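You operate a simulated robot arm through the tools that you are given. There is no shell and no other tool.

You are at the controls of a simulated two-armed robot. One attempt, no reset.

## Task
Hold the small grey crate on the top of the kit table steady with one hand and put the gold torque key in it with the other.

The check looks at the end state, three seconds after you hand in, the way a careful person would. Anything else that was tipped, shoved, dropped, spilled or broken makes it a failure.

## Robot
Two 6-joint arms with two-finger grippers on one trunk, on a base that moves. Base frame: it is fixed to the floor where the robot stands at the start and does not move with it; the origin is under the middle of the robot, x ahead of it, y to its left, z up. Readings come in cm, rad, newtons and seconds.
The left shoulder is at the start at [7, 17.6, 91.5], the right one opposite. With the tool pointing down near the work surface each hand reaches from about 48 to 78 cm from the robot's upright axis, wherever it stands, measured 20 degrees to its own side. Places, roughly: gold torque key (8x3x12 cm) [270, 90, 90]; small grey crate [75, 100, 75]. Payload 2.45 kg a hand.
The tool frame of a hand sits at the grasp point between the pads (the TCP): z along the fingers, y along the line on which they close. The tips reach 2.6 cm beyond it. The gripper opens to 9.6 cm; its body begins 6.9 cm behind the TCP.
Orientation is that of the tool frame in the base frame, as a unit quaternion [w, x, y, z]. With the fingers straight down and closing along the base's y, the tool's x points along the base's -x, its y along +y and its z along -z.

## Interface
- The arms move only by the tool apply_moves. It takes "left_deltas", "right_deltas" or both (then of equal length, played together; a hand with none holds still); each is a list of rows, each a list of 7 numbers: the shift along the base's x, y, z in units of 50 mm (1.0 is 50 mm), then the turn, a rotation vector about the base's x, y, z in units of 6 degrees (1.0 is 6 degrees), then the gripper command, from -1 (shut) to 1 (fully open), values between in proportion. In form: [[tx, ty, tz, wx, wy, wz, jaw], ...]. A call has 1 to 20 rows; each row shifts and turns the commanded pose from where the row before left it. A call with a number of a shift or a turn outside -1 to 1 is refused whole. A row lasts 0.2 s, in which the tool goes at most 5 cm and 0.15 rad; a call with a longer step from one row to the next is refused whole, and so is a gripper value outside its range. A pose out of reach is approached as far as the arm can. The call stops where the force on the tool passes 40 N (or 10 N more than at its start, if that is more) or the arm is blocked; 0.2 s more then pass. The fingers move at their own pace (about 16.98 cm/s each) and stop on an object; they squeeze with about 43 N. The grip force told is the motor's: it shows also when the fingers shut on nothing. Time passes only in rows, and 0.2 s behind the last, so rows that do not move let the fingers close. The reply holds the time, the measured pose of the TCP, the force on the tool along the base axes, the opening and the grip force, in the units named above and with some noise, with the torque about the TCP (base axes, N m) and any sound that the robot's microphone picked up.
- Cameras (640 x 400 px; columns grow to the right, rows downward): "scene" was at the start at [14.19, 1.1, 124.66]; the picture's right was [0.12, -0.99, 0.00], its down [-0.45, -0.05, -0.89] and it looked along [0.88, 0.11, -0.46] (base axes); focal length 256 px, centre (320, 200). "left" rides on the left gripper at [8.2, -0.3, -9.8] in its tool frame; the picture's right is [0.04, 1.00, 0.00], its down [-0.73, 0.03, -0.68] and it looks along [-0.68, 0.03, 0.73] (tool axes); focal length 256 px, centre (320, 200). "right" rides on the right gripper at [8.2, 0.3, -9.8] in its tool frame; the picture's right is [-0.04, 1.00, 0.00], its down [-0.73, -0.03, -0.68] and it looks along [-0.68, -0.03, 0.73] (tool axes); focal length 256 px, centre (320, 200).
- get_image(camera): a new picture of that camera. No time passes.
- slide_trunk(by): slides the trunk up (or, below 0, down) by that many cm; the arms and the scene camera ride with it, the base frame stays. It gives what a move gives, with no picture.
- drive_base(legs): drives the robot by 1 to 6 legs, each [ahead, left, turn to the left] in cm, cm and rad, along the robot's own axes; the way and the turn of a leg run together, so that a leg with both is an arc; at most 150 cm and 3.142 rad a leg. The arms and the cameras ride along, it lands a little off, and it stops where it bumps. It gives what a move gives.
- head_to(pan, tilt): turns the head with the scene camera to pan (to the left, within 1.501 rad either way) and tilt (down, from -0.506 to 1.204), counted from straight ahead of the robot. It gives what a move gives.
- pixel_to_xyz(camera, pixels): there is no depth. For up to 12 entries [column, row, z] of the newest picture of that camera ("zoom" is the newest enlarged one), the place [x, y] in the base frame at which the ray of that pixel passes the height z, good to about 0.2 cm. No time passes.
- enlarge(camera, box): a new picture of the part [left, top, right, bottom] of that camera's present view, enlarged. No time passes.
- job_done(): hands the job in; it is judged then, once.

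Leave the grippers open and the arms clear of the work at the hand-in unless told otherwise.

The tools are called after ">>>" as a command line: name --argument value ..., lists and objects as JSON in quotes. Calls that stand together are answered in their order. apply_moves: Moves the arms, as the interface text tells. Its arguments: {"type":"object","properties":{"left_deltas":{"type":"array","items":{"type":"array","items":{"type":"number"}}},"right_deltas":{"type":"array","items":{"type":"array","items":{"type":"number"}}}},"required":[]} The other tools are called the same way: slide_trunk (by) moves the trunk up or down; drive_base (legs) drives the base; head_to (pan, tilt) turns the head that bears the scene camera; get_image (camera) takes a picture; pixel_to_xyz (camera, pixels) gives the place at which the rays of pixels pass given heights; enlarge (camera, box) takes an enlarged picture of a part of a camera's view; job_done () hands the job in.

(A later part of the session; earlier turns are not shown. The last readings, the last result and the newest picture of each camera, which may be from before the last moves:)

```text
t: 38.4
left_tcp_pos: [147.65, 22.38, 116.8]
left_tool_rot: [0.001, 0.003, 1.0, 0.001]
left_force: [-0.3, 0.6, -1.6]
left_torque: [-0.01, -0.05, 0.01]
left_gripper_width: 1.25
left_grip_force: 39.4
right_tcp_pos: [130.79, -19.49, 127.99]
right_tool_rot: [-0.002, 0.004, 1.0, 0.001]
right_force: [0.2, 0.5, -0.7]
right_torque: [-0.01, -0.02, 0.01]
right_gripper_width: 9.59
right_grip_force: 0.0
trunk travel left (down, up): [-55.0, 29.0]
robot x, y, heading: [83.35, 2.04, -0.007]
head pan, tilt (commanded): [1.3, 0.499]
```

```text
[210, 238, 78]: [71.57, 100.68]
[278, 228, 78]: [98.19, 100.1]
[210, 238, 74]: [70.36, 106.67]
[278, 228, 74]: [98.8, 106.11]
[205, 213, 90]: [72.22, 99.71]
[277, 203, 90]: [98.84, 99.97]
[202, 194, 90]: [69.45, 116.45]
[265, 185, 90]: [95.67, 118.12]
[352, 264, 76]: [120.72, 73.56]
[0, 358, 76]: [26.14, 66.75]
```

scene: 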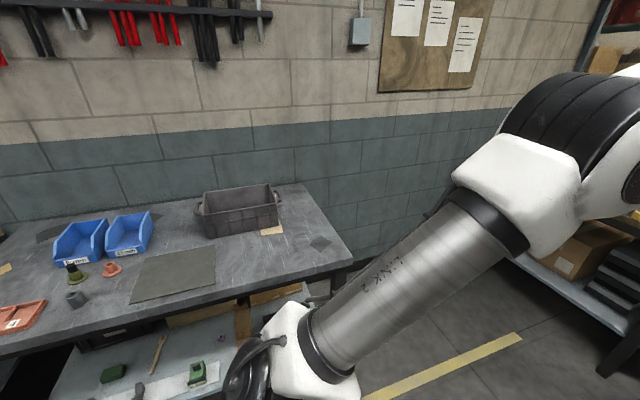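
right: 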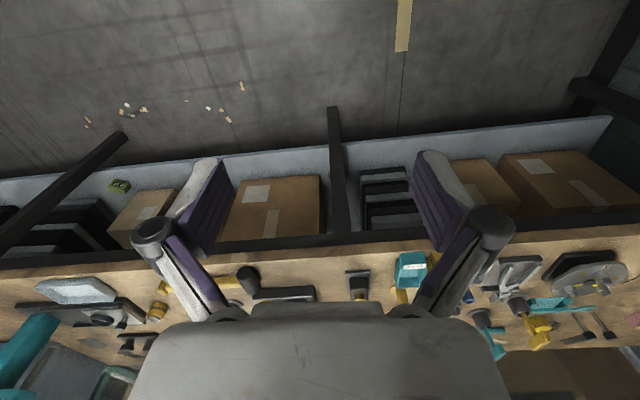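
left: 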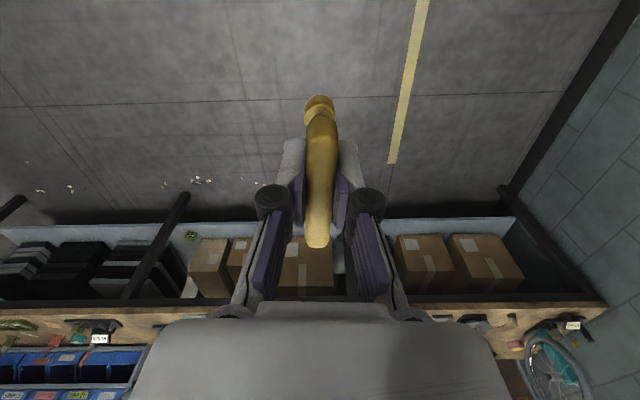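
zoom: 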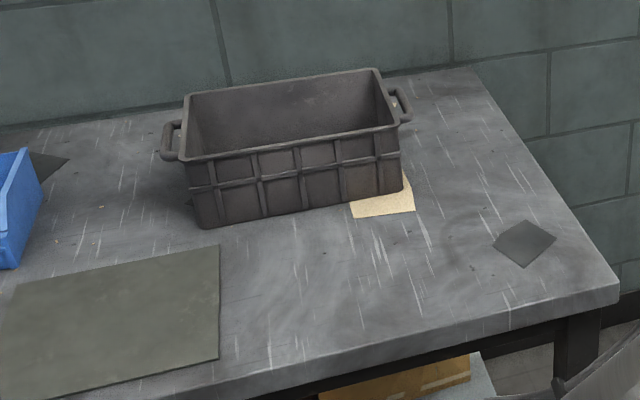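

The crate is about 27 × 17 cm, roughly x 71–99, y 100–117, with handles on its two x ends. I'll rotate in place to face the table. The arms sweep at z>105, above everything there.

>>> drive_base --legs '[[0, 0, 1.58]]'

>>> head_to --pan 0.0 --tilt 0.5

>>> get_image --camera "scene"

>>> get_image --camera "right"

>>> get_image --camera "left"

```text
t: 42.5
left_tcp_pos: [65.5, 66.97, 116.94]
left_tool_rot: [0.0, -0.691, 0.723, 0.002]
left_force: [-0.1, -0.5, -0.8]
left_torque: [-0.04, -0.01, -0.02]
left_gripper_width: 1.22
left_grip_force: 38.8
right_tcp_pos: [106.5, 48.35, 127.96]
right_tool_rot: [-0.001, -0.69, 0.723, -0.002]
right_force: [-0.3, -0.4, -0.8]
right_torque: [0.01, 0.02, -0.01]
right_gripper_width: 9.6
right_grip_force: 0.0
trunk travel left (down, up): [-55.0, 29.0]
robot x, y, heading: [83.28, 1.72, 1.52]
head pan, tilt (commanded): [1.3, 0.499]
```

```text
t: 44.0
left_tcp_pos: [65.52, 66.9, 116.84]
left_tool_rot: [0.001, -0.691, 0.723, 0.002]
left_force: [-0.1, 0.1, -0.9]
left_torque: [0.0, -0.02, -0.02]
left_gripper_width: 1.25
left_grip_force: 39.2
right_tcp_pos: [106.5, 48.39, 127.98]
right_tool_rot: [-0.001, -0.69, 0.724, -0.001]
right_force: [0.0, 0.3, -0.1]
right_torque: [-0.01, -0.02, 0.02]
right_gripper_width: 9.61
right_grip_force: 0.1
trunk travel left (down, up): [-55.0, 29.0]
robot x, y, heading: [83.39, 1.79, 1.524]
head pan, tilt (commanded): [0.0, 0.499]
```

```text
taken
```

scene: 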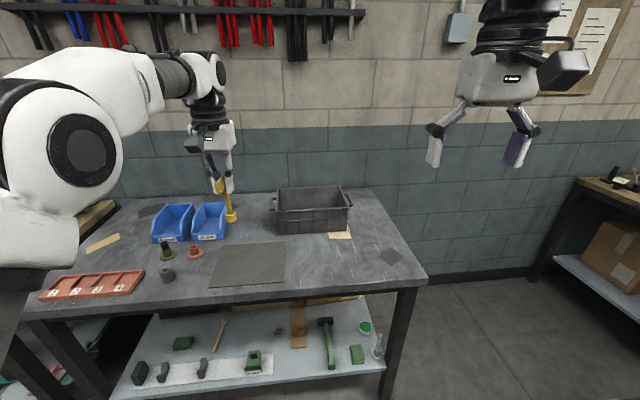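

```text
taken
```

right: 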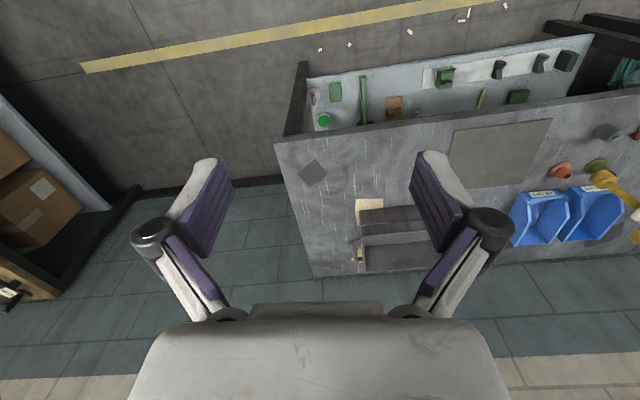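

```text
taken
```

left: 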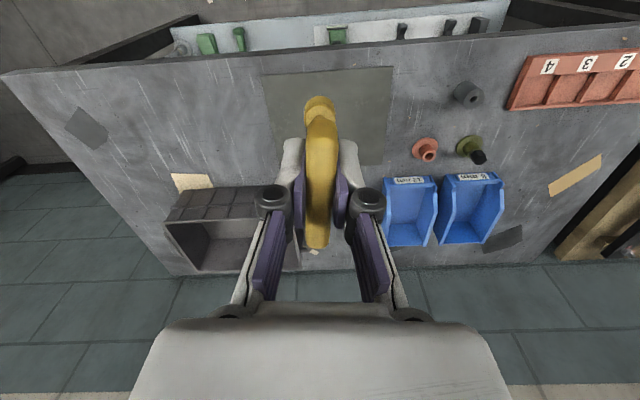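

Now facing the table. I'll triangulate the crate and table edge using the scene and wrist cameras together.

>>> enlarge --camera "scene" --box '[240, 170, 432, 290]'

>>> enlarge --camera "right" --box '[270, 130, 462, 250]'

>>> enlarge --camera "left" --box '[60, 130, 320, 290]'

```text
3.33 times, centred on (336, 230) of scene
```

zoom: 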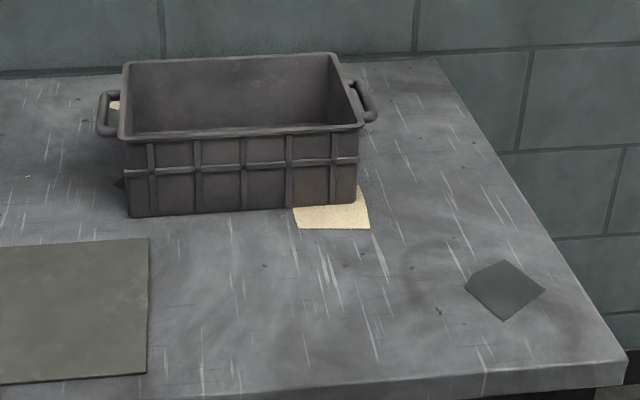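

```text
3.33 times, centred on (366, 190) of right
```

zoom: 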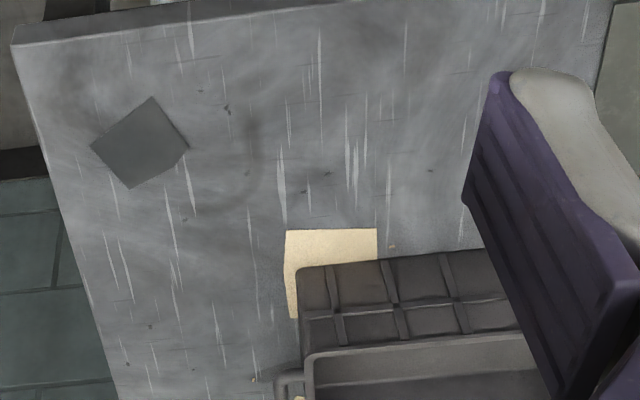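

```text
2.46 times, centred on (190, 210) of left
```

zoom: 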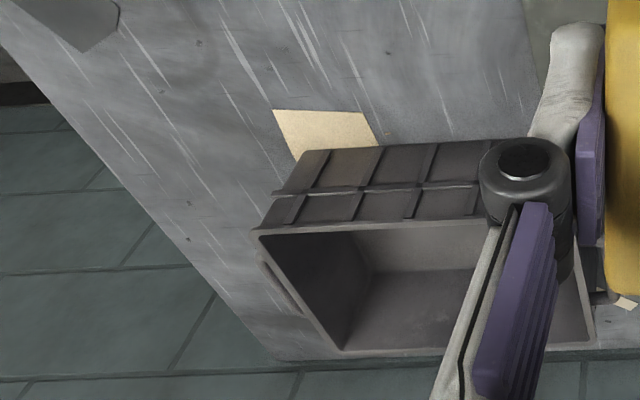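

>>> pixel_to_xyz --camera "scene" --pixels '[[346.8, 230.9, 74], [346.8, 230.9, 80], [349.5, 207.8, 84], [349.5, 207.8, 90], [427.5, 278.6, 74], [427.5, 278.6, 80], [279, 235.1, 76], [275.4, 211.1, 88], [340.5, 186.5, 88], [277.5, 188.9, 88], [366, 199, 86], [270, 208, 86]]'

>>> pixel_to_xyz --camera "right" --pixels '[[359.4, 210.4, 74], [359.4, 210.4, 80], [361.5, 235.6, 84], [361.5, 235.6, 90], [273.6, 142.6, 74], [273.6, 142.6, 80]]'

```text
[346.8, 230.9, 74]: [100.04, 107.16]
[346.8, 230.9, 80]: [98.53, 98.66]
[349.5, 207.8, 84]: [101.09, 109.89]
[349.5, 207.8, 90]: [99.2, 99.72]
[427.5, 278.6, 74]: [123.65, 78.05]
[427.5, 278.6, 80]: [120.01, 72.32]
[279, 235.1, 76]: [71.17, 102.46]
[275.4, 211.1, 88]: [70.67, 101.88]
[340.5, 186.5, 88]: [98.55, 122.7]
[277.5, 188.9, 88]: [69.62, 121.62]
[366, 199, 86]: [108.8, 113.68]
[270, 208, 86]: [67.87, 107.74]
```

```text
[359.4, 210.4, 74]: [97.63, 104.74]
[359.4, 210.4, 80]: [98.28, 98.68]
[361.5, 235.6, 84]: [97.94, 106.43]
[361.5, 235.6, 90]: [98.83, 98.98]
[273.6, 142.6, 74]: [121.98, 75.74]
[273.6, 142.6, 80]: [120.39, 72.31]
```

The two views agree: table top at z≈80, table front-right corner at (120, 72), crate rim at z≈91.6. The rim spans roughly x 71–98.7, y 97–115, and flares slightly outward.

My plan is for the right hand to grip the near wall at x≈94 with the tool yawed 90°, while the left hand lowers the key in at x≈80. I'll first drive up part of the way and check base clearance.

>>> drive_base --legs '[[27, -3.5, 0.047]]'

>>> head_to --pan 0.0 --tilt 1.2

>>> get_image --camera "scene"

```text
t: 45.9
left_tcp_pos: [66.33, 92.72, 116.9]
left_tool_rot: [-0.001, 0.708, -0.706, -0.003]
left_force: [-1.1, 0.1, -1.7]
left_torque: [0.0, 0.0, -0.01]
left_gripper_width: 1.27
left_grip_force: 39.1
right_tcp_pos: [108.26, 76.19, 127.92]
right_tool_rot: [0.001, 0.707, -0.707, 0.001]
right_force: [1.3, -0.4, -0.1]
right_torque: [0.0, 0.01, 0.0]
right_gripper_width: 9.62
right_grip_force: 0.0
trunk travel left (down, up): [-55.0, 29.0]
robot x, y, heading: [87.31, 28.95, 1.571]
head pan, tilt (commanded): [0.0, 0.499]
```

```text
t: 47.0
left_tcp_pos: [66.44, 92.77, 116.9]
left_tool_rot: [-0.001, 0.708, -0.707, -0.002]
left_force: [0.3, -0.1, -0.5]
left_torque: [-0.03, 0.03, -0.01]
left_gripper_width: 1.23
left_grip_force: 38.9
right_tcp_pos: [108.21, 76.19, 128.02]
right_tool_rot: [0.002, 0.708, -0.707, 0.002]
right_force: [0.9, -0.5, -0.3]
right_torque: [-0.01, -0.01, 0.02]
right_gripper_width: 9.58
right_grip_force: 0.0
trunk travel left (down, up): [-55.0, 29.0]
robot x, y, heading: [87.16, 28.56, 1.573]
head pan, tilt (commanded): [0.0, 1.201]
```

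```text
taken
```

scene: 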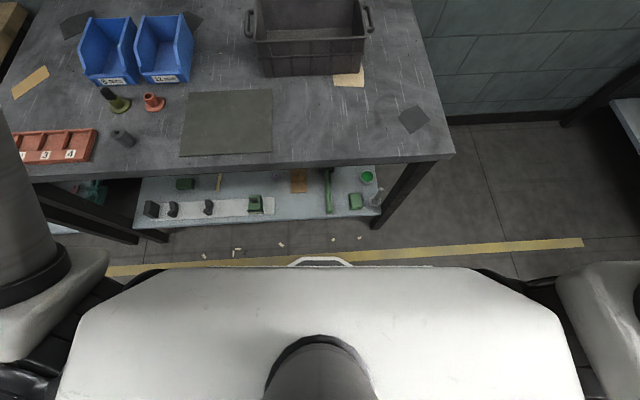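

The torso hides the base itself. I'll check where the visible floor starts and where the shelf front and table edge are.

>>> pixel_to_xyz --camera "scene" --pixels '[[330, 264, 0], [260, 262, 0], [260, 222, 20], [260, 222, 30], [150, 240, 0], [376, 226, 0], [300, 164, 80], [452, 156, 80]]'

```text
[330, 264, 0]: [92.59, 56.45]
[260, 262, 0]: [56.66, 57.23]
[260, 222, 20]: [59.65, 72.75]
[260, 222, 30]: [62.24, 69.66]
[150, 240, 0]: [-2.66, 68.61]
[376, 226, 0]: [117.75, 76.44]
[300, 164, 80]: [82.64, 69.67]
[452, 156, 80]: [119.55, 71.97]
```

The floor is visible to within 28 cm of the robot's axis and the table feet and shelf are at y≥68, so y≈36 is safe. I'll drive ahead 7.5 cm.

>>> drive_base --legs '[[7.5, 0, 0]]'

>>> head_to --pan 0.0 --tilt 0.8

>>> get_image --camera "scene"

>>> get_image --camera "right"

>>> get_image --camera "left"

```text
t: 48.0
left_tcp_pos: [66.36, 100.35, 116.89]
left_tool_rot: [-0.001, 0.709, -0.705, -0.002]
left_force: [0.6, 0.2, -1.7]
left_torque: [-0.04, 0.01, -0.02]
left_gripper_width: 1.23
left_grip_force: 40.0
right_tcp_pos: [108.08, 83.8, 127.92]
right_tool_rot: [0.001, 0.708, -0.707, 0.001]
right_force: [-0.3, 0.7, 0.1]
right_torque: [-0.05, 0.0, 0.02]
right_gripper_width: 9.6
right_grip_force: 0.0
trunk travel left (down, up): [-55.0, 29.0]
robot x, y, heading: [87.34, 36.38, 1.573]
head pan, tilt (commanded): [0.0, 1.201]
```

```text
t: 48.9
left_tcp_pos: [66.36, 100.17, 116.89]
left_tool_rot: [-0.001, 0.709, -0.705, -0.002]
left_force: [-0.6, -0.5, -1.7]
left_torque: [-0.04, 0.01, -0.01]
left_gripper_width: 1.24
left_grip_force: 39.6
right_tcp_pos: [108.25, 83.74, 127.94]
right_tool_rot: [0.0, 0.708, -0.706, 0.0]
right_force: [-0.5, 0.6, 0.2]
right_torque: [0.0, 0.0, 0.0]
right_gripper_width: 9.59
right_grip_force: 0.1
trunk travel left (down, up): [-55.0, 29.0]
robot x, y, heading: [87.4, 35.99, 1.571]
head pan, tilt (commanded): [0.0, 0.799]
```

```text
taken
```

scene: 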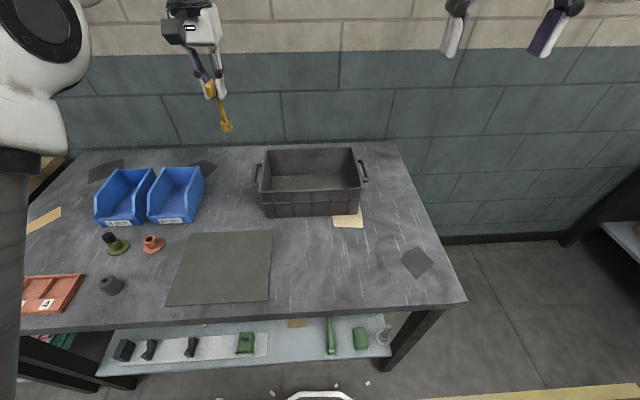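

```text
taken
```

right: 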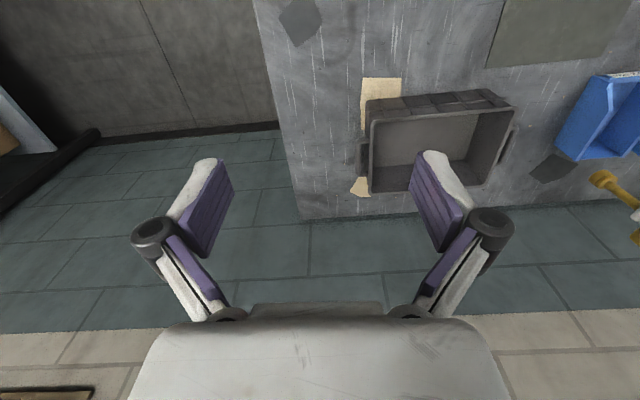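

```text
taken
```

left: 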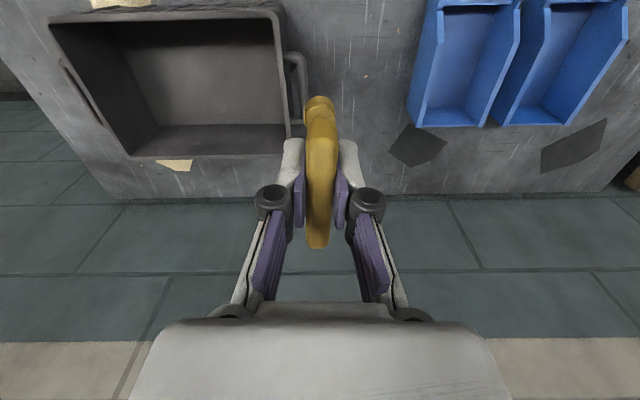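

The crate is empty and well in view. I'll refine the rim positions from the right wrist and scene views.

>>> enlarge --camera "right" --box '[340, 70, 532, 220]'

>>> enlarge --camera "scene" --box '[240, 135, 400, 235]'

```text
2.67 times, centred on (436, 145) of right
```

zoom: 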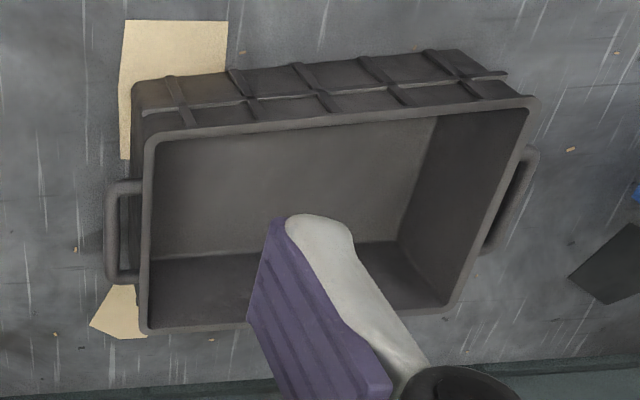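

```text
4.00 times, centred on (320, 185) of scene
```

zoom: 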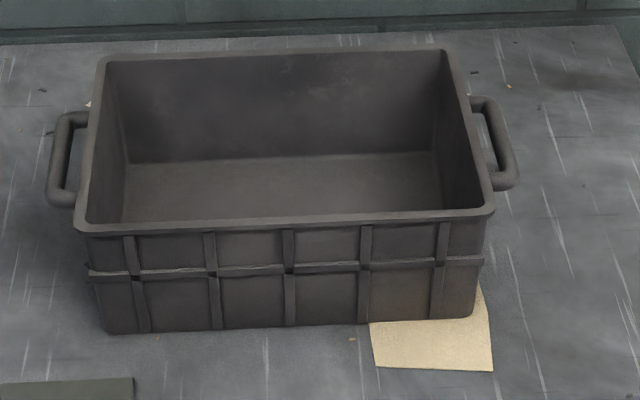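

>>> pixel_to_xyz --camera "right" --pixels '[[371.5, 120.6, 90], [371.5, 120.6, 93], [517.4, 107.5, 90], [517.4, 107.5, 93], [484.8, 186.3, 91.5], [370.4, 193.8, 91.5]]'

>>> pixel_to_xyz --camera "scene" --pixels '[[363, 188, 90], [363, 188, 93], [260, 192.5, 90], [260, 192.5, 93], [351.3, 148, 91.5], [265, 149.5, 91.5], [358.8, 213.8, 80], [266.3, 218, 80], [312, 190, 91.5], [340, 189, 91.5], [272, 176.5, 80.5], [348, 172.5, 80.5]]'

```text
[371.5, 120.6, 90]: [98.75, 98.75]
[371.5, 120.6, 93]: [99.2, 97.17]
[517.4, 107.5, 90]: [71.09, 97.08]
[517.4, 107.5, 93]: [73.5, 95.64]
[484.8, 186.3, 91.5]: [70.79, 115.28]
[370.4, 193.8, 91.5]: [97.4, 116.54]
```

```text
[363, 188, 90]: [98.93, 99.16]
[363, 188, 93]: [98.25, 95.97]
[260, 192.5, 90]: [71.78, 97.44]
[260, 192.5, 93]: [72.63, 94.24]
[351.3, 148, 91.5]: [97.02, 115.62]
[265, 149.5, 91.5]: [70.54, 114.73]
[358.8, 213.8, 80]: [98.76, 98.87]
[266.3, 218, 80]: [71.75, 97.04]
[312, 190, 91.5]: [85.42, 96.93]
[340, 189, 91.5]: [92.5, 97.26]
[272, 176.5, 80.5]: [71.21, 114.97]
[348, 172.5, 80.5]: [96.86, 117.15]
```

The views agree: rim at z≈90.8, near wall's outer face running from (72, 96.9) to (98.9, 98.4), crate yawed about 3°. Now I'll yaw the right tool +93° in place, high above the table, so its fingers close across the near wall.

>>> apply_moves --right_deltas '[[0, 0, 0, 0, 0, 0.97, 1], [0, 0, 0, 0, 0, 0.97, 1], [0, 0, 0, 0, 0, 0.97, 1], [0, 0, 0, 0, 0, 0.97, 1], [0, 0, 0, 0, 0, 0.97, 1], [0, 0, 0, 0, 0, 0.97, 1], [0, 0, 0, 0, 0, 0.97, 1], [0, 0, 0, 0, 0, 0.97, 1], [0, 0, 0, 0, 0, 0.97, 1], [0, 0, 0, 0, 0, 0.97, 1], [0, 0, 0, 0, 0, 0.97, 1], [0, 0, 0, 0, 0, 0.97, 1], [0, 0, 0, 0, 0, 0.97, 1], [0, 0, 0, 0, 0, 0.97, 1], [0, 0, 0, 0, 0, 0.97, 1], [0, 0, 0, 0, 0, 0.97, 1]]'

>>> get_image --camera "right"

```text
t: 52.3
left_tcp_pos: [66.27, 100.23, 116.81]
left_tool_rot: [-0.001, 0.708, -0.706, -0.001]
left_force: [-0.5, 0.3, -1.0]
left_torque: [0.0, -0.02, 0.01]
left_gripper_width: 1.24
left_grip_force: 39.4
right_tcp_pos: [108.25, 83.9, 128.02]
right_tool_rot: [0.001, 1.0, 0.029, 0.001]
right_force: [-0.8, 0.8, 0.8]
right_torque: [-0.01, 0.03, 0.02]
right_gripper_width: 9.61
right_grip_force: 0.0
trunk travel left (down, up): [-55.0, 29.0]
robot x, y, heading: [87.61, 36.32, 1.568]
head pan, tilt (commanded): [0.0, 0.799]
```

```text
taken
```

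right: 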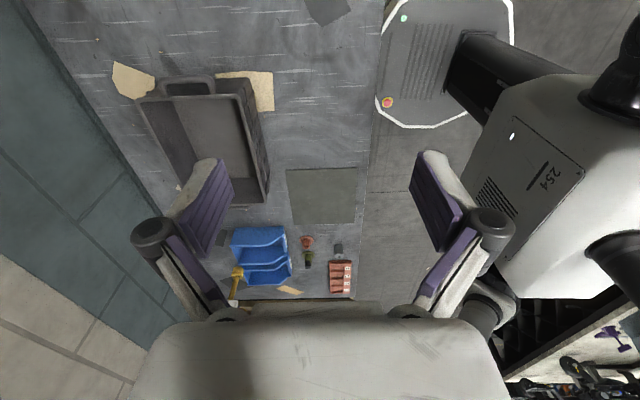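

The right tool is now yawed correctly: tool x along +x, with about 3° of skew matching the crate. Next I'll move it to hover over the near wall at (94.5, 98.6), z≈102.

>>> apply_moves --right_deltas '[[-0.344, 0.3675, -0.625, 0, 0, 0, 1], [-0.344, 0.3675, -0.625, 0, 0, 0, 1], [-0.344, 0.3675, -0.625, 0, 0, 0, 1], [-0.344, 0.3675, -0.625, 0, 0, 0, 1], [-0.344, 0.3675, -0.625, 0, 0, 0, 1], [-0.344, 0.3675, -0.625, 0, 0, 0, 1], [-0.344, 0.3675, -0.625, 0, 0, 0, 1], [-0.344, 0.3675, -0.625, 0, 0, 0, 1], [0, 0, 0, 0, 0, 0, 1]]'

>>> get_image --camera "right"

>>> get_image --camera "scene"

```text
t: 54.3
left_tcp_pos: [66.37, 100.23, 116.94]
left_tool_rot: [-0.003, 0.708, -0.706, -0.002]
left_force: [0.4, -0.8, -0.9]
left_torque: [0.01, 0.0, -0.02]
left_gripper_width: 1.26
left_grip_force: 39.3
right_tcp_pos: [95.16, 98.8, 103.15]
right_tool_rot: [0.0, 1.0, 0.022, -0.007]
right_force: [0.2, 0.0, -0.5]
right_torque: [0.03, -0.01, 0.02]
right_gripper_width: 9.63
right_grip_force: 0.0
trunk travel left (down, up): [-55.0, 29.0]
robot x, y, heading: [87.48, 36.13, 1.576]
head pan, tilt (commanded): [0.0, 0.799]
```

```text
taken
```

right: 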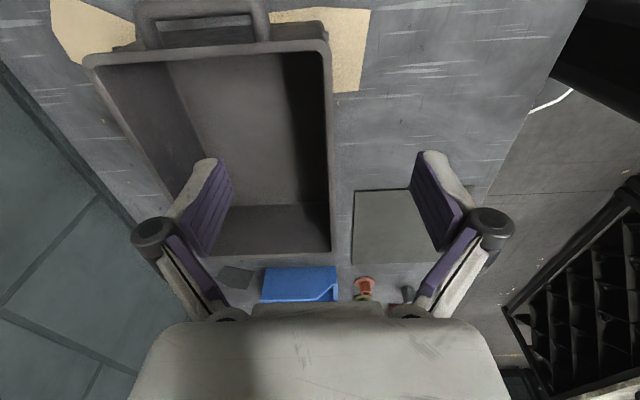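

```text
taken
```

scene: 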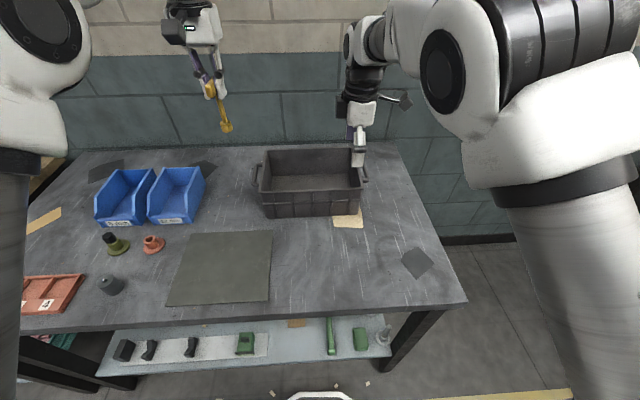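

The near wall's rim (column ≈327) runs midway between the right gripper's open pads. I'll descend to z≈91, check, then go to grip height.

>>> apply_moves --right_deltas '[[-0.05, 0, -0.5, 0, 0, 0, 1], [-0.05, 0, -0.5, 0, 0, 0, 1], [0, 0, -0.5, 0, 0, 0, 1], [0, 0, -0.5, 0, 0, 0, 1], [0, 0, -0.35, 0, 0, 0, 1], [0, 0, 0, 0, 0, 0, 1]]'

>>> get_image --camera "right"

>>> enlarge --camera "scene" --box '[240, 90, 432, 230]'

```text
t: 55.7
left_tcp_pos: [66.35, 100.36, 116.78]
left_tool_rot: [-0.001, 0.708, -0.706, -0.002]
left_force: [-0.7, -0.5, -1.0]
left_torque: [0.03, -0.03, 0.02]
left_gripper_width: 1.26
left_grip_force: 39.4
right_tcp_pos: [94.65, 98.73, 91.09]
right_tool_rot: [0.001, 1.0, 0.021, -0.005]
right_force: [-0.8, 0.5, -0.2]
right_torque: [0.0, 0.04, 0.01]
right_gripper_width: 9.61
right_grip_force: 0.1
trunk travel left (down, up): [-55.0, 29.0]
robot x, y, heading: [87.75, 36.15, 1.569]
head pan, tilt (commanded): [0.0, 0.799]
```

```text
taken
```

right: 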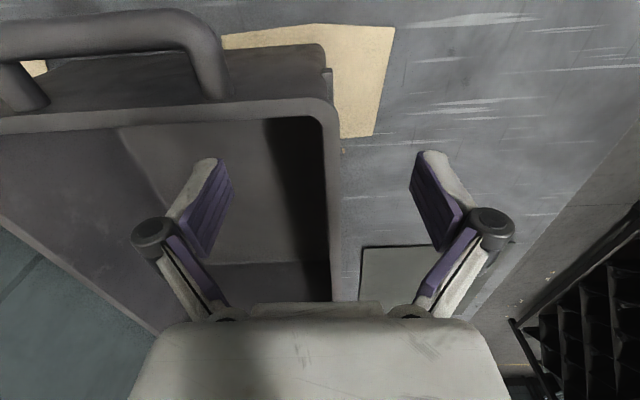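

```text
2.86 times, centred on (336, 160) of scene
```

zoom: 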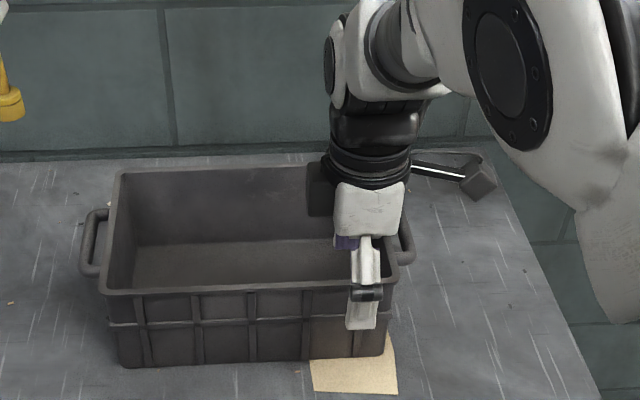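

At this height the rim sits at column ≈333, so the wall centre is about 0.6 cm nearer to me than the TCP. I'll shift −0.6 cm in y and lower to z≈90, which keeps the tips above the mid-wall rib at z≈86.

>>> apply_moves --right_deltas '[[0, -0.06, -0.11, 0, 0, 0.1, 1], [0, -0.06, -0.11, 0, 0, 0.05, 1], [0, 0, 0, 0, 0, 0, 1]]'

>>> get_image --camera "right"

```text
t: 56.5
left_tcp_pos: [66.4, 100.43, 116.79]
left_tool_rot: [0.0, 0.708, -0.706, -0.002]
left_force: [0.2, 0.0, -1.5]
left_torque: [0.0, 0.01, 0.01]
left_gripper_width: 1.24
left_grip_force: 39.0
right_tcp_pos: [94.74, 98.16, 90.08]
right_tool_rot: [0.002, 1.0, 0.025, -0.007]
right_force: [0.2, 0.3, -0.2]
right_torque: [-0.01, 0.02, 0.01]
right_gripper_width: 9.59
right_grip_force: 0.1
trunk travel left (down, up): [-55.0, 29.0]
robot x, y, heading: [87.42, 36.04, 1.573]
head pan, tilt (commanded): [0.0, 0.799]
```

```text
taken
```

right: 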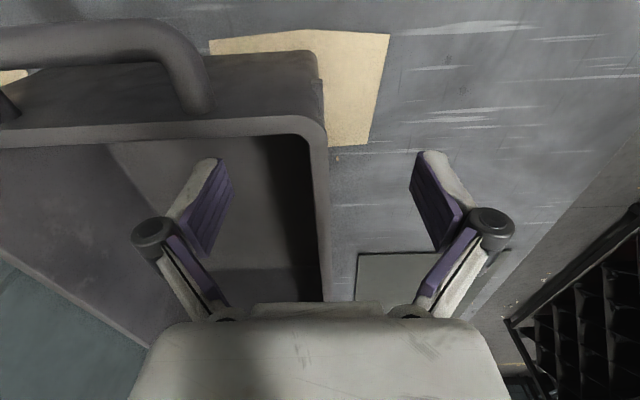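

The rim is now centred at column ≈320 between the pads. I'll close the right hand on the wall in steps.

>>> apply_moves --right_deltas '[[0, 0, 0, 0, 0, 0, 0.2], [0, 0, 0, 0, 0, 0, -0.3], [0, 0, 0, 0, 0, 0, -0.7], [0, 0, 0, 0, 0, 0, -1], [0, 0, 0, 0, 0, 0, -1]]'

>>> get_image --camera "right"

>>> get_image --camera "scene"

```text
t: 57.7
left_tcp_pos: [66.36, 100.35, 116.8]
left_tool_rot: [-0.002, 0.709, -0.706, -0.001]
left_force: [0.1, 0.3, -0.2]
left_torque: [-0.02, -0.01, 0.0]
left_gripper_width: 1.28
left_grip_force: 39.6
right_tcp_pos: [94.85, 98.17, 89.99]
right_tool_rot: [0.002, 1.0, 0.025, -0.008]
right_force: [-0.9, -0.8, 0.3]
right_torque: [-0.02, 0.18, 0.37]
right_gripper_width: 0.61
right_grip_force: 32.3
trunk travel left (down, up): [-55.0, 29.0]
robot x, y, heading: [87.73, 36.08, 1.57]
head pan, tilt (commanded): [0.0, 0.799]
```

```text
taken
```

right: 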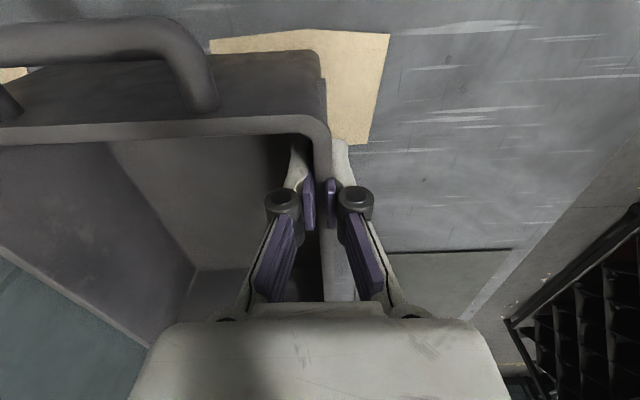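

```text
taken
```

scene: 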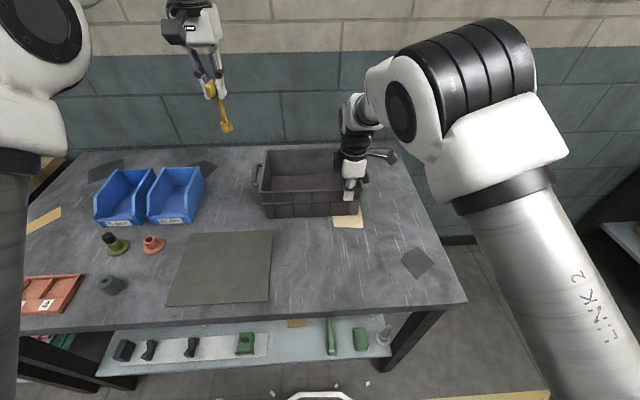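

The right hand holds the near wall: 0.61 cm width, 32 N, low forces. There's a dark box on the left side of the right gripper body, so I'll measure how far it reaches before I bring the left hand in.

>>> enlarge --camera "scene" --box '[240, 80, 432, 230]'

>>> get_image --camera "left"

```text
2.67 times, centred on (336, 155) of scene
```

zoom: 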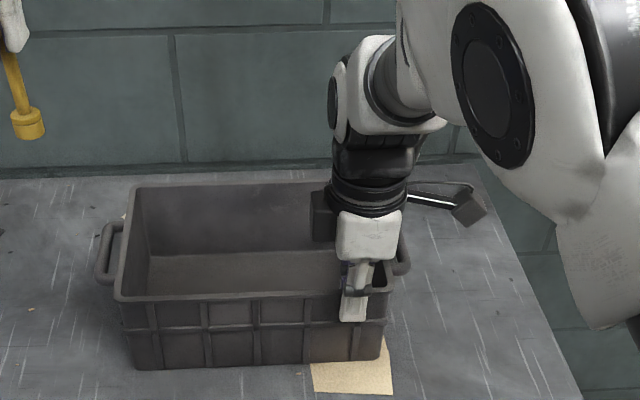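

```text
taken
```

left: 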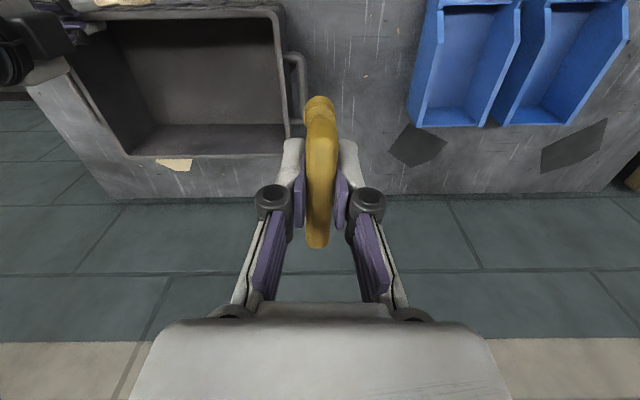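

>>> pixel_to_xyz --camera "scene" --pixels '[[333, 160, 98], [333, 160, 102], [333, 160, 106], [342, 173, 100], [366, 173, 100], [397, 159, 104]]'

```text
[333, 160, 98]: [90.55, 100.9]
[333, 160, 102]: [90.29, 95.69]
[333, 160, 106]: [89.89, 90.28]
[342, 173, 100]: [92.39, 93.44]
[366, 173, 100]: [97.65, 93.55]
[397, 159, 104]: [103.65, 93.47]
```

The right hand's left side reaches only to x≈90, so a left hand at x≈81 leaning left is clear. Next I'll check where the key's lower end is in the hand.

>>> pixel_to_xyz --camera "scene" --pixels '[[226.5, 131, 104], [226.5, 131, 105], [226.5, 131, 106], [226.5, 131, 107]]'

>>> apply_moves --left_deltas '[[0.584, 0.208, -0.3, 0, 0, 0, -1], [0.584, 0.208, -0.4, 0, 0, 0, -1], [0.584, 0.208, -0.45, 0, 0, 0, -1], [0.584, 0.208, -0.45, 0, 0, 0, -1], [0.584, 0.208, -0.45, 0, 0, 0, -1], [0, 0, 0, 0, 0, 0, -1]]'

>>> get_image --camera "scene"

>>> get_image --camera "left"

```text
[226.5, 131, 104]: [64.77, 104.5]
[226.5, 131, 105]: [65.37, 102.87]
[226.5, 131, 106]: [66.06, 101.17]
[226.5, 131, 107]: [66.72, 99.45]
```

```text
t: 59.1
left_tcp_pos: [80.93, 105.53, 106.52]
left_tool_rot: [-0.001, 0.708, -0.706, -0.001]
left_force: [-0.1, -0.2, -1.3]
left_torque: [-0.01, -0.01, 0.01]
left_gripper_width: 1.24
left_grip_force: 39.4
right_tcp_pos: [94.82, 98.37, 90.08]
right_tool_rot: [0.001, 1.0, 0.025, -0.008]
right_force: [-0.2, 0.0, 1.1]
right_torque: [0.04, 0.13, 0.05]
right_gripper_width: 0.62
right_grip_force: 33.2
trunk travel left (down, up): [-55.0, 29.0]
robot x, y, heading: [87.31, 36.11, 1.569]
head pan, tilt (commanded): [0.0, 0.799]
```

```text
taken
```

scene: 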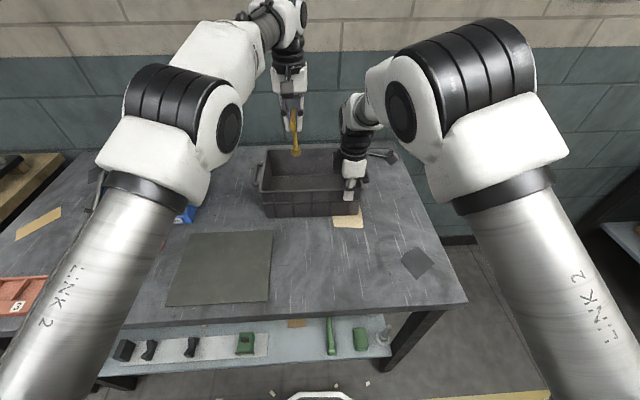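

```text
taken
```

left: 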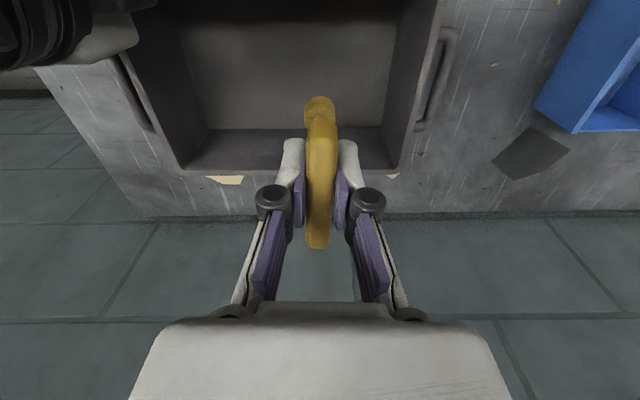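

The key's lower end is about 10.5 cm below the TCP. The key now hangs over the middle-left of the crate. I'll tilt the left tool 25° about y, leaning away from the right hand, so the key will fall flat along the crate's length when released.

>>> apply_moves --left_deltas '[[0, 0, 0, 0, -0.83, 0, -1], [0, 0, 0, 0, -0.83, 0, -1], [0, 0, 0, 0, -0.83, 0, -1], [0, 0, 0, 0, -0.83, 0, -1], [0, 0, 0, 0, -0.83, 0, -1], [0, 0, 0, 0, 0, 0, -1]]'

>>> get_image --camera "scene"

>>> get_image --camera "left"

```text
t: 60.5
left_tcp_pos: [80.9, 105.59, 106.79]
left_tool_rot: [-0.154, 0.692, -0.689, 0.152]
left_force: [-0.2, 0.8, -1.0]
left_torque: [-0.05, 0.0, 0.01]
left_gripper_width: 1.24
left_grip_force: 39.7
right_tcp_pos: [94.82, 98.21, 90.15]
right_tool_rot: [0.001, 1.0, 0.026, -0.008]
right_force: [0.7, 0.1, -0.2]
right_torque: [0.0, 0.09, 0.0]
right_gripper_width: 0.61
right_grip_force: 33.0
trunk travel left (down, up): [-55.0, 29.0]
robot x, y, heading: [87.61, 36.15, 1.569]
head pan, tilt (commanded): [0.0, 0.799]
```

```text
taken
```

scene: 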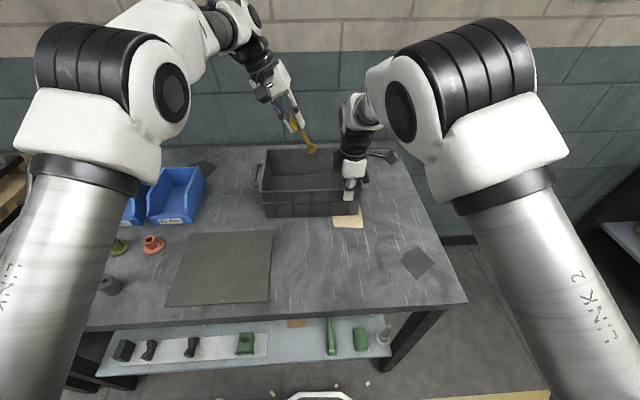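

```text
taken
```

left: 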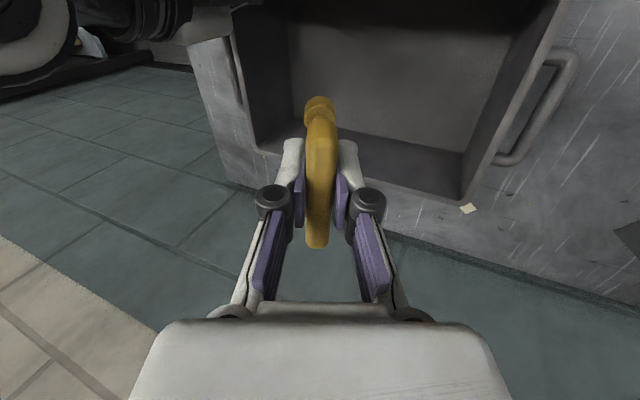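

The tilt is as intended: the key's lower end is near (85, 105.6) at z≈97, and nothing is close to the right hand. I'll lower it into the crate with a 1.5 cm shift to the right to keep the gripper off the left rim.

>>> apply_moves --left_deltas '[[0.1, 0, -0.5, 0, 0, 0, -1], [0.1, 0, -0.6, 0, 0, 0, -1], [0.1, 0, -0.6, 0, 0, 0, -1], [0, 0, -0.6, 0, 0, 0, -1], [0, 0, 0, 0, 0, 0, -1]]'

>>> enlarge --camera "scene" --box '[220, 70, 412, 230]'

>>> get_image --camera "left"

```text
t: 61.7
left_tcp_pos: [82.58, 105.52, 95.12]
left_tool_rot: [-0.152, 0.692, -0.689, 0.151]
left_force: [-1.0, 0.4, -2.0]
left_torque: [-0.03, 0.03, 0.03]
left_gripper_width: 1.23
left_grip_force: 39.5
right_tcp_pos: [94.77, 98.26, 90.17]
right_tool_rot: [0.001, 1.0, 0.026, -0.008]
right_force: [0.0, 0.2, -0.1]
right_torque: [0.02, 0.06, 0.0]
right_gripper_width: 0.6
right_grip_force: 32.4
trunk travel left (down, up): [-55.0, 29.0]
robot x, y, heading: [87.13, 36.32, 1.567]
head pan, tilt (commanded): [0.0, 0.799]
```

```text
2.50 times, centred on (316, 150) of scene
```

zoom: 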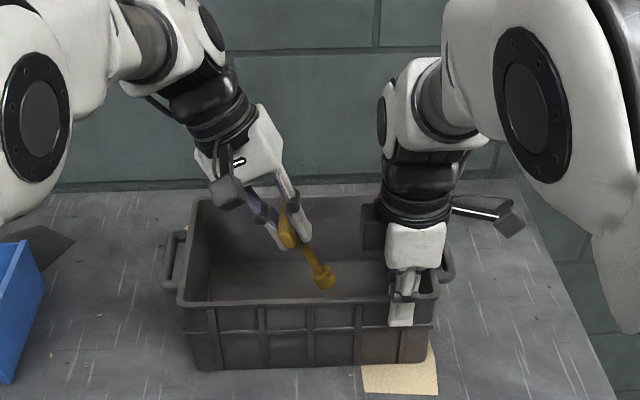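

```text
taken
```

left: 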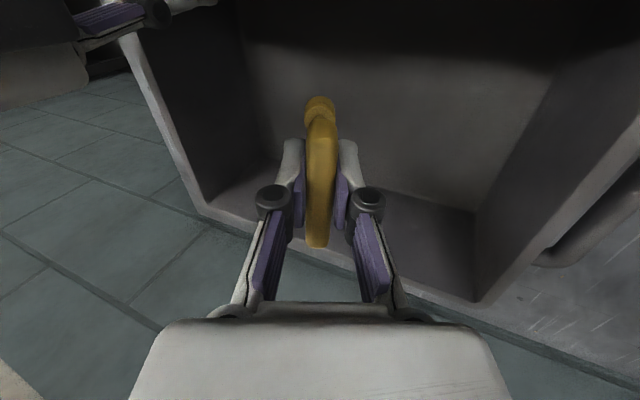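

The key's lower end is inside the crate, about 5 cm above the floor. I'll lower another 3.5 cm and check forces.

>>> apply_moves --left_deltas '[[0, 0, -0.3, 0, 0, 0, -1], [0, 0, -0.25, 0, 0, 0, -1], [0, 0, -0.15, 0, 0, 0, -1], [0, 0, 0, 0, 0, 0, -1]]'

>>> enlarge --camera "scene" --box '[260, 110, 380, 220]'

```text
t: 62.7
left_tcp_pos: [82.58, 105.6, 91.59]
left_tool_rot: [-0.152, 0.693, -0.689, 0.151]
left_force: [0.3, 0.1, -1.1]
left_torque: [-0.02, 0.01, 0.03]
left_gripper_width: 1.23
left_grip_force: 39.4
right_tcp_pos: [94.86, 98.27, 90.12]
right_tool_rot: [0.001, 1.0, 0.025, -0.008]
right_force: [0.6, 0.0, 0.3]
right_torque: [0.01, -0.02, -0.02]
right_gripper_width: 0.6
right_grip_force: 32.9
trunk travel left (down, up): [-55.0, 29.0]
robot x, y, heading: [87.35, 36.27, 1.567]
head pan, tilt (commanded): [0.0, 0.799]
```

```text
3.64 times, centred on (320, 165) of scene
```

zoom: 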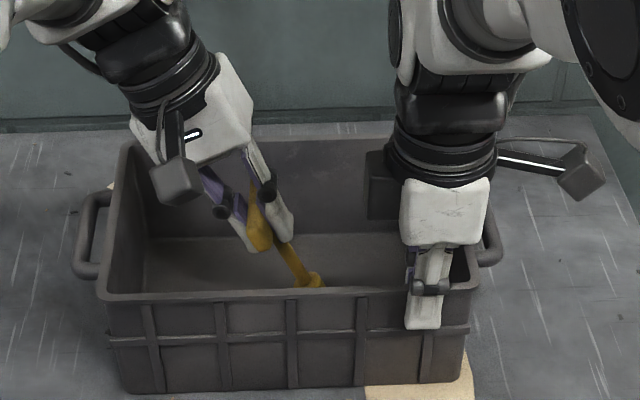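

No contact yet, only the key's weight at about −1 N. I'll ease down another 0.6 cm, watching the force.

>>> apply_moves --left_deltas '[[0, 0, -0.06, 0, 0, 0, -1], [0, 0, -0.06, 0, 0, 0, -1], [0, 0, 0, 0, 0, 0, -1]]'

```text
t: 63.5
left_tcp_pos: [82.53, 105.48, 91.09]
left_tool_rot: [-0.153, 0.692, -0.689, 0.15]
left_force: [0.0, -0.4, -1.1]
left_torque: [0.0, 0.04, -0.01]
left_gripper_width: 1.26
left_grip_force: 39.9
right_tcp_pos: [94.94, 98.05, 90.16]
right_tool_rot: [0.002, 1.0, 0.026, -0.008]
right_force: [-0.1, -0.3, -0.4]
right_torque: [-0.01, -0.05, 0.03]
right_gripper_width: 0.62
right_grip_force: 32.9
trunk travel left (down, up): [-55.0, 29.0]
robot x, y, heading: [86.92, 36.29, 1.576]
head pan, tilt (commanded): [0.0, 0.799]
```

Very close to the floor and still free. I'll open the left hand to about 4.5 cm, letting the key settle while the right hand keeps holding the crate.

>>> apply_moves --left_deltas '[[0, 0, 0, 0, 0, 0, -0.5], [0, 0, 0, 0, 0, 0, -0.06], [0, 0, 0, 0, 0, 0, -0.06], [0, 0, 0, 0, 0, 0, -0.06]]'

>>> enlarge --camera "scene" --box '[260, 110, 380, 220]'

>>> get_image --camera "left"

```text
t: 64.5
left_tcp_pos: [82.49, 105.49, 90.94]
left_tool_rot: [-0.152, 0.692, -0.689, 0.15]
left_force: [-0.2, -0.4, -0.2]
left_torque: [0.02, 0.01, -0.06]
left_gripper_width: 4.56
left_grip_force: 0.3
right_tcp_pos: [94.75, 98.25, 90.11]
right_tool_rot: [0.003, 1.0, 0.025, -0.008]
right_force: [0.9, -1.0, -0.4]
right_torque: [0.02, 0.04, 0.0]
right_gripper_width: 0.59
right_grip_force: 32.8
trunk travel left (down, up): [-55.0, 29.0]
robot x, y, heading: [87.43, 36.27, 1.571]
head pan, tilt (commanded): [0.0, 0.799]
```

```text
3.64 times, centred on (320, 165) of scene
```

zoom: 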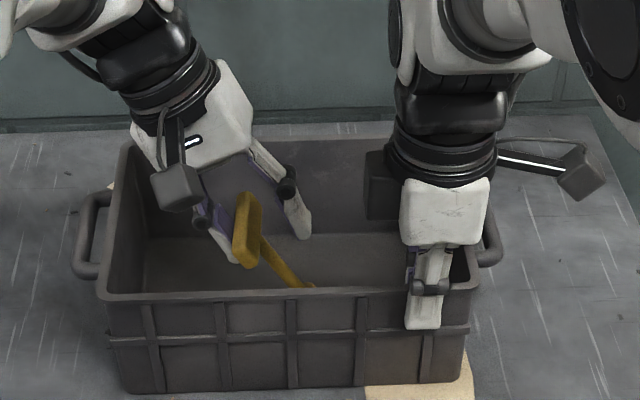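

```text
taken
```

left: 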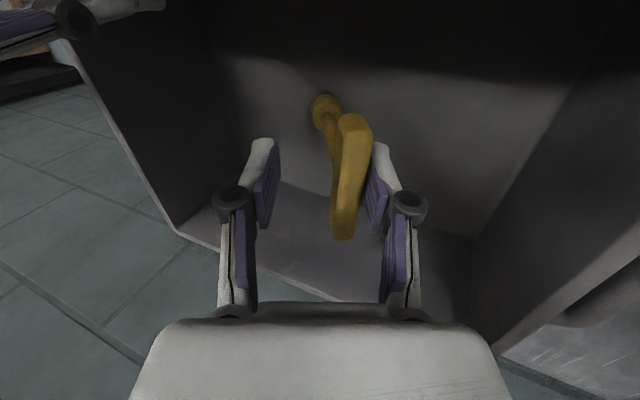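

The key is free and leaning on the lower (left) finger, inside the crate. I'll withdraw along the tool axis, up and to the left, so the bar slides off the fingertip and the key lies down.

>>> apply_moves --left_deltas '[[-0.1, 0, 0.22, 0, 0, 0, -0.06], [-0.1, 0, 0.22, 0, 0, 0, -0.06], [-0.1, 0, 0.22, 0, 0, 0, -0.06], [-0.12, 0, 0.28, 0, 0, 0, -0.06], [-0.12, 0, 0.28, 0, 0, 0, -0.06], [0, 0, 0, 0, 0, 0, -0.06]]'

>>> enlarge --camera "scene" --box '[260, 110, 380, 220]'

>>> get_image --camera "left"

```text
t: 65.9
left_tcp_pos: [79.92, 105.73, 97.15]
left_tool_rot: [-0.153, 0.692, -0.689, 0.151]
left_force: [-0.6, -0.5, -0.2]
left_torque: [0.0, 0.03, 0.0]
left_gripper_width: 4.56
left_grip_force: 0.2
right_tcp_pos: [94.88, 98.15, 90.09]
right_tool_rot: [0.002, 1.0, 0.025, -0.008]
right_force: [0.4, -0.2, -0.1]
right_torque: [0.01, 0.09, 0.01]
right_gripper_width: 0.61
right_grip_force: 32.9
trunk travel left (down, up): [-55.0, 29.0]
robot x, y, heading: [87.26, 36.23, 1.57]
head pan, tilt (commanded): [0.0, 0.799]
```

```text
3.64 times, centred on (320, 165) of scene
```

zoom: 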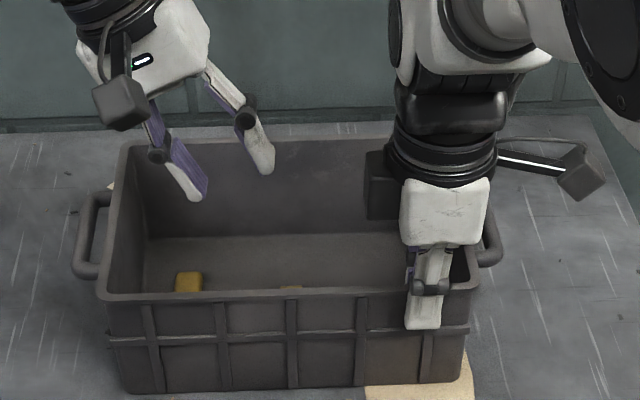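

```text
taken
```

left: 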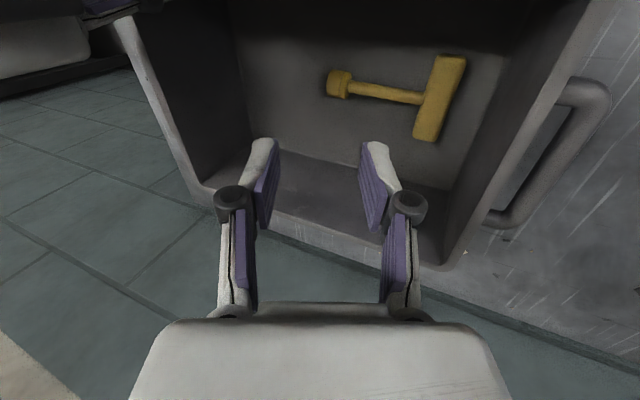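

The key lies flat on the crate floor. I'll lift the left hand clear, open it and level it out, with the right hand still holding the crate.

>>> apply_moves --left_deltas '[[-0.1, 0, 0.6, 0, 0, 0, -0.06], [-0.1, -0.1, 0.7, 0, 0, 0, -0.06], [-0.3, -0.3, 0.7, 0, 0.5, 0, -0.06], [-0.3, -0.4, 0.6, 0, 0.9, 0, 0.5], [-0.3, -0.4, 0.6, 0, 0.9, 0, 1], [-0.3, -0.4, 0.4, 0, 0.9, 0, 1], [0, 0, 0, 0, 0.9, 0, 1], [0, 0, 0, 0, 0, 0, 1]]'

>>> get_image --camera "scene"

>>> get_image --camera "right"

```text
t: 67.7
left_tcp_pos: [72.84, 97.49, 115.03]
left_tool_rot: [-0.003, 0.709, -0.706, 0.001]
left_force: [0.1, 0.1, 0.5]
left_torque: [0.03, 0.0, -0.02]
left_gripper_width: 9.62
left_grip_force: 0.0
right_tcp_pos: [94.73, 98.19, 90.05]
right_tool_rot: [0.0, 1.0, 0.025, -0.008]
right_force: [0.8, -1.5, -1.1]
right_torque: [-0.03, -0.05, -0.02]
right_gripper_width: 0.62
right_grip_force: 32.8
trunk travel left (down, up): [-55.0, 29.0]
robot x, y, heading: [87.37, 35.99, 1.572]
head pan, tilt (commanded): [0.0, 0.799]
```

```text
taken
```

scene: 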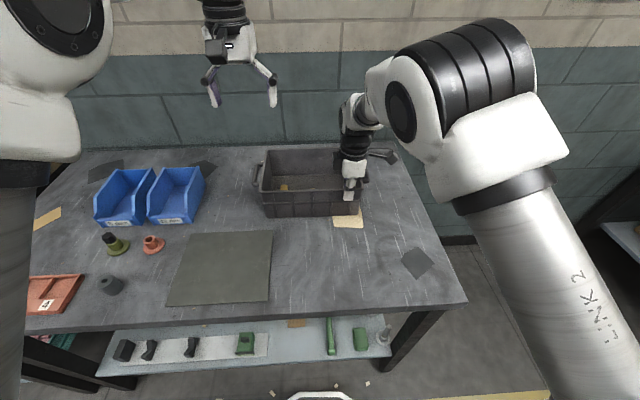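

```text
taken
```

right: 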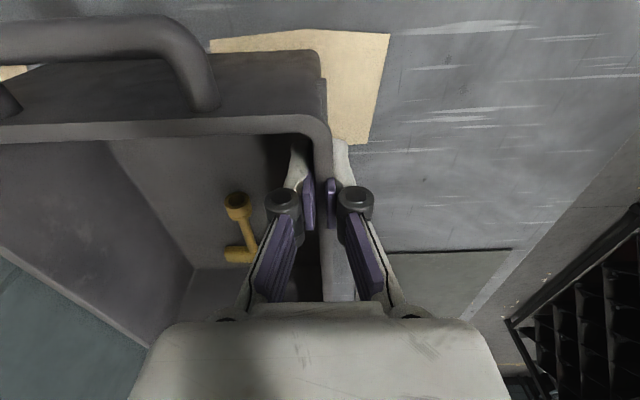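

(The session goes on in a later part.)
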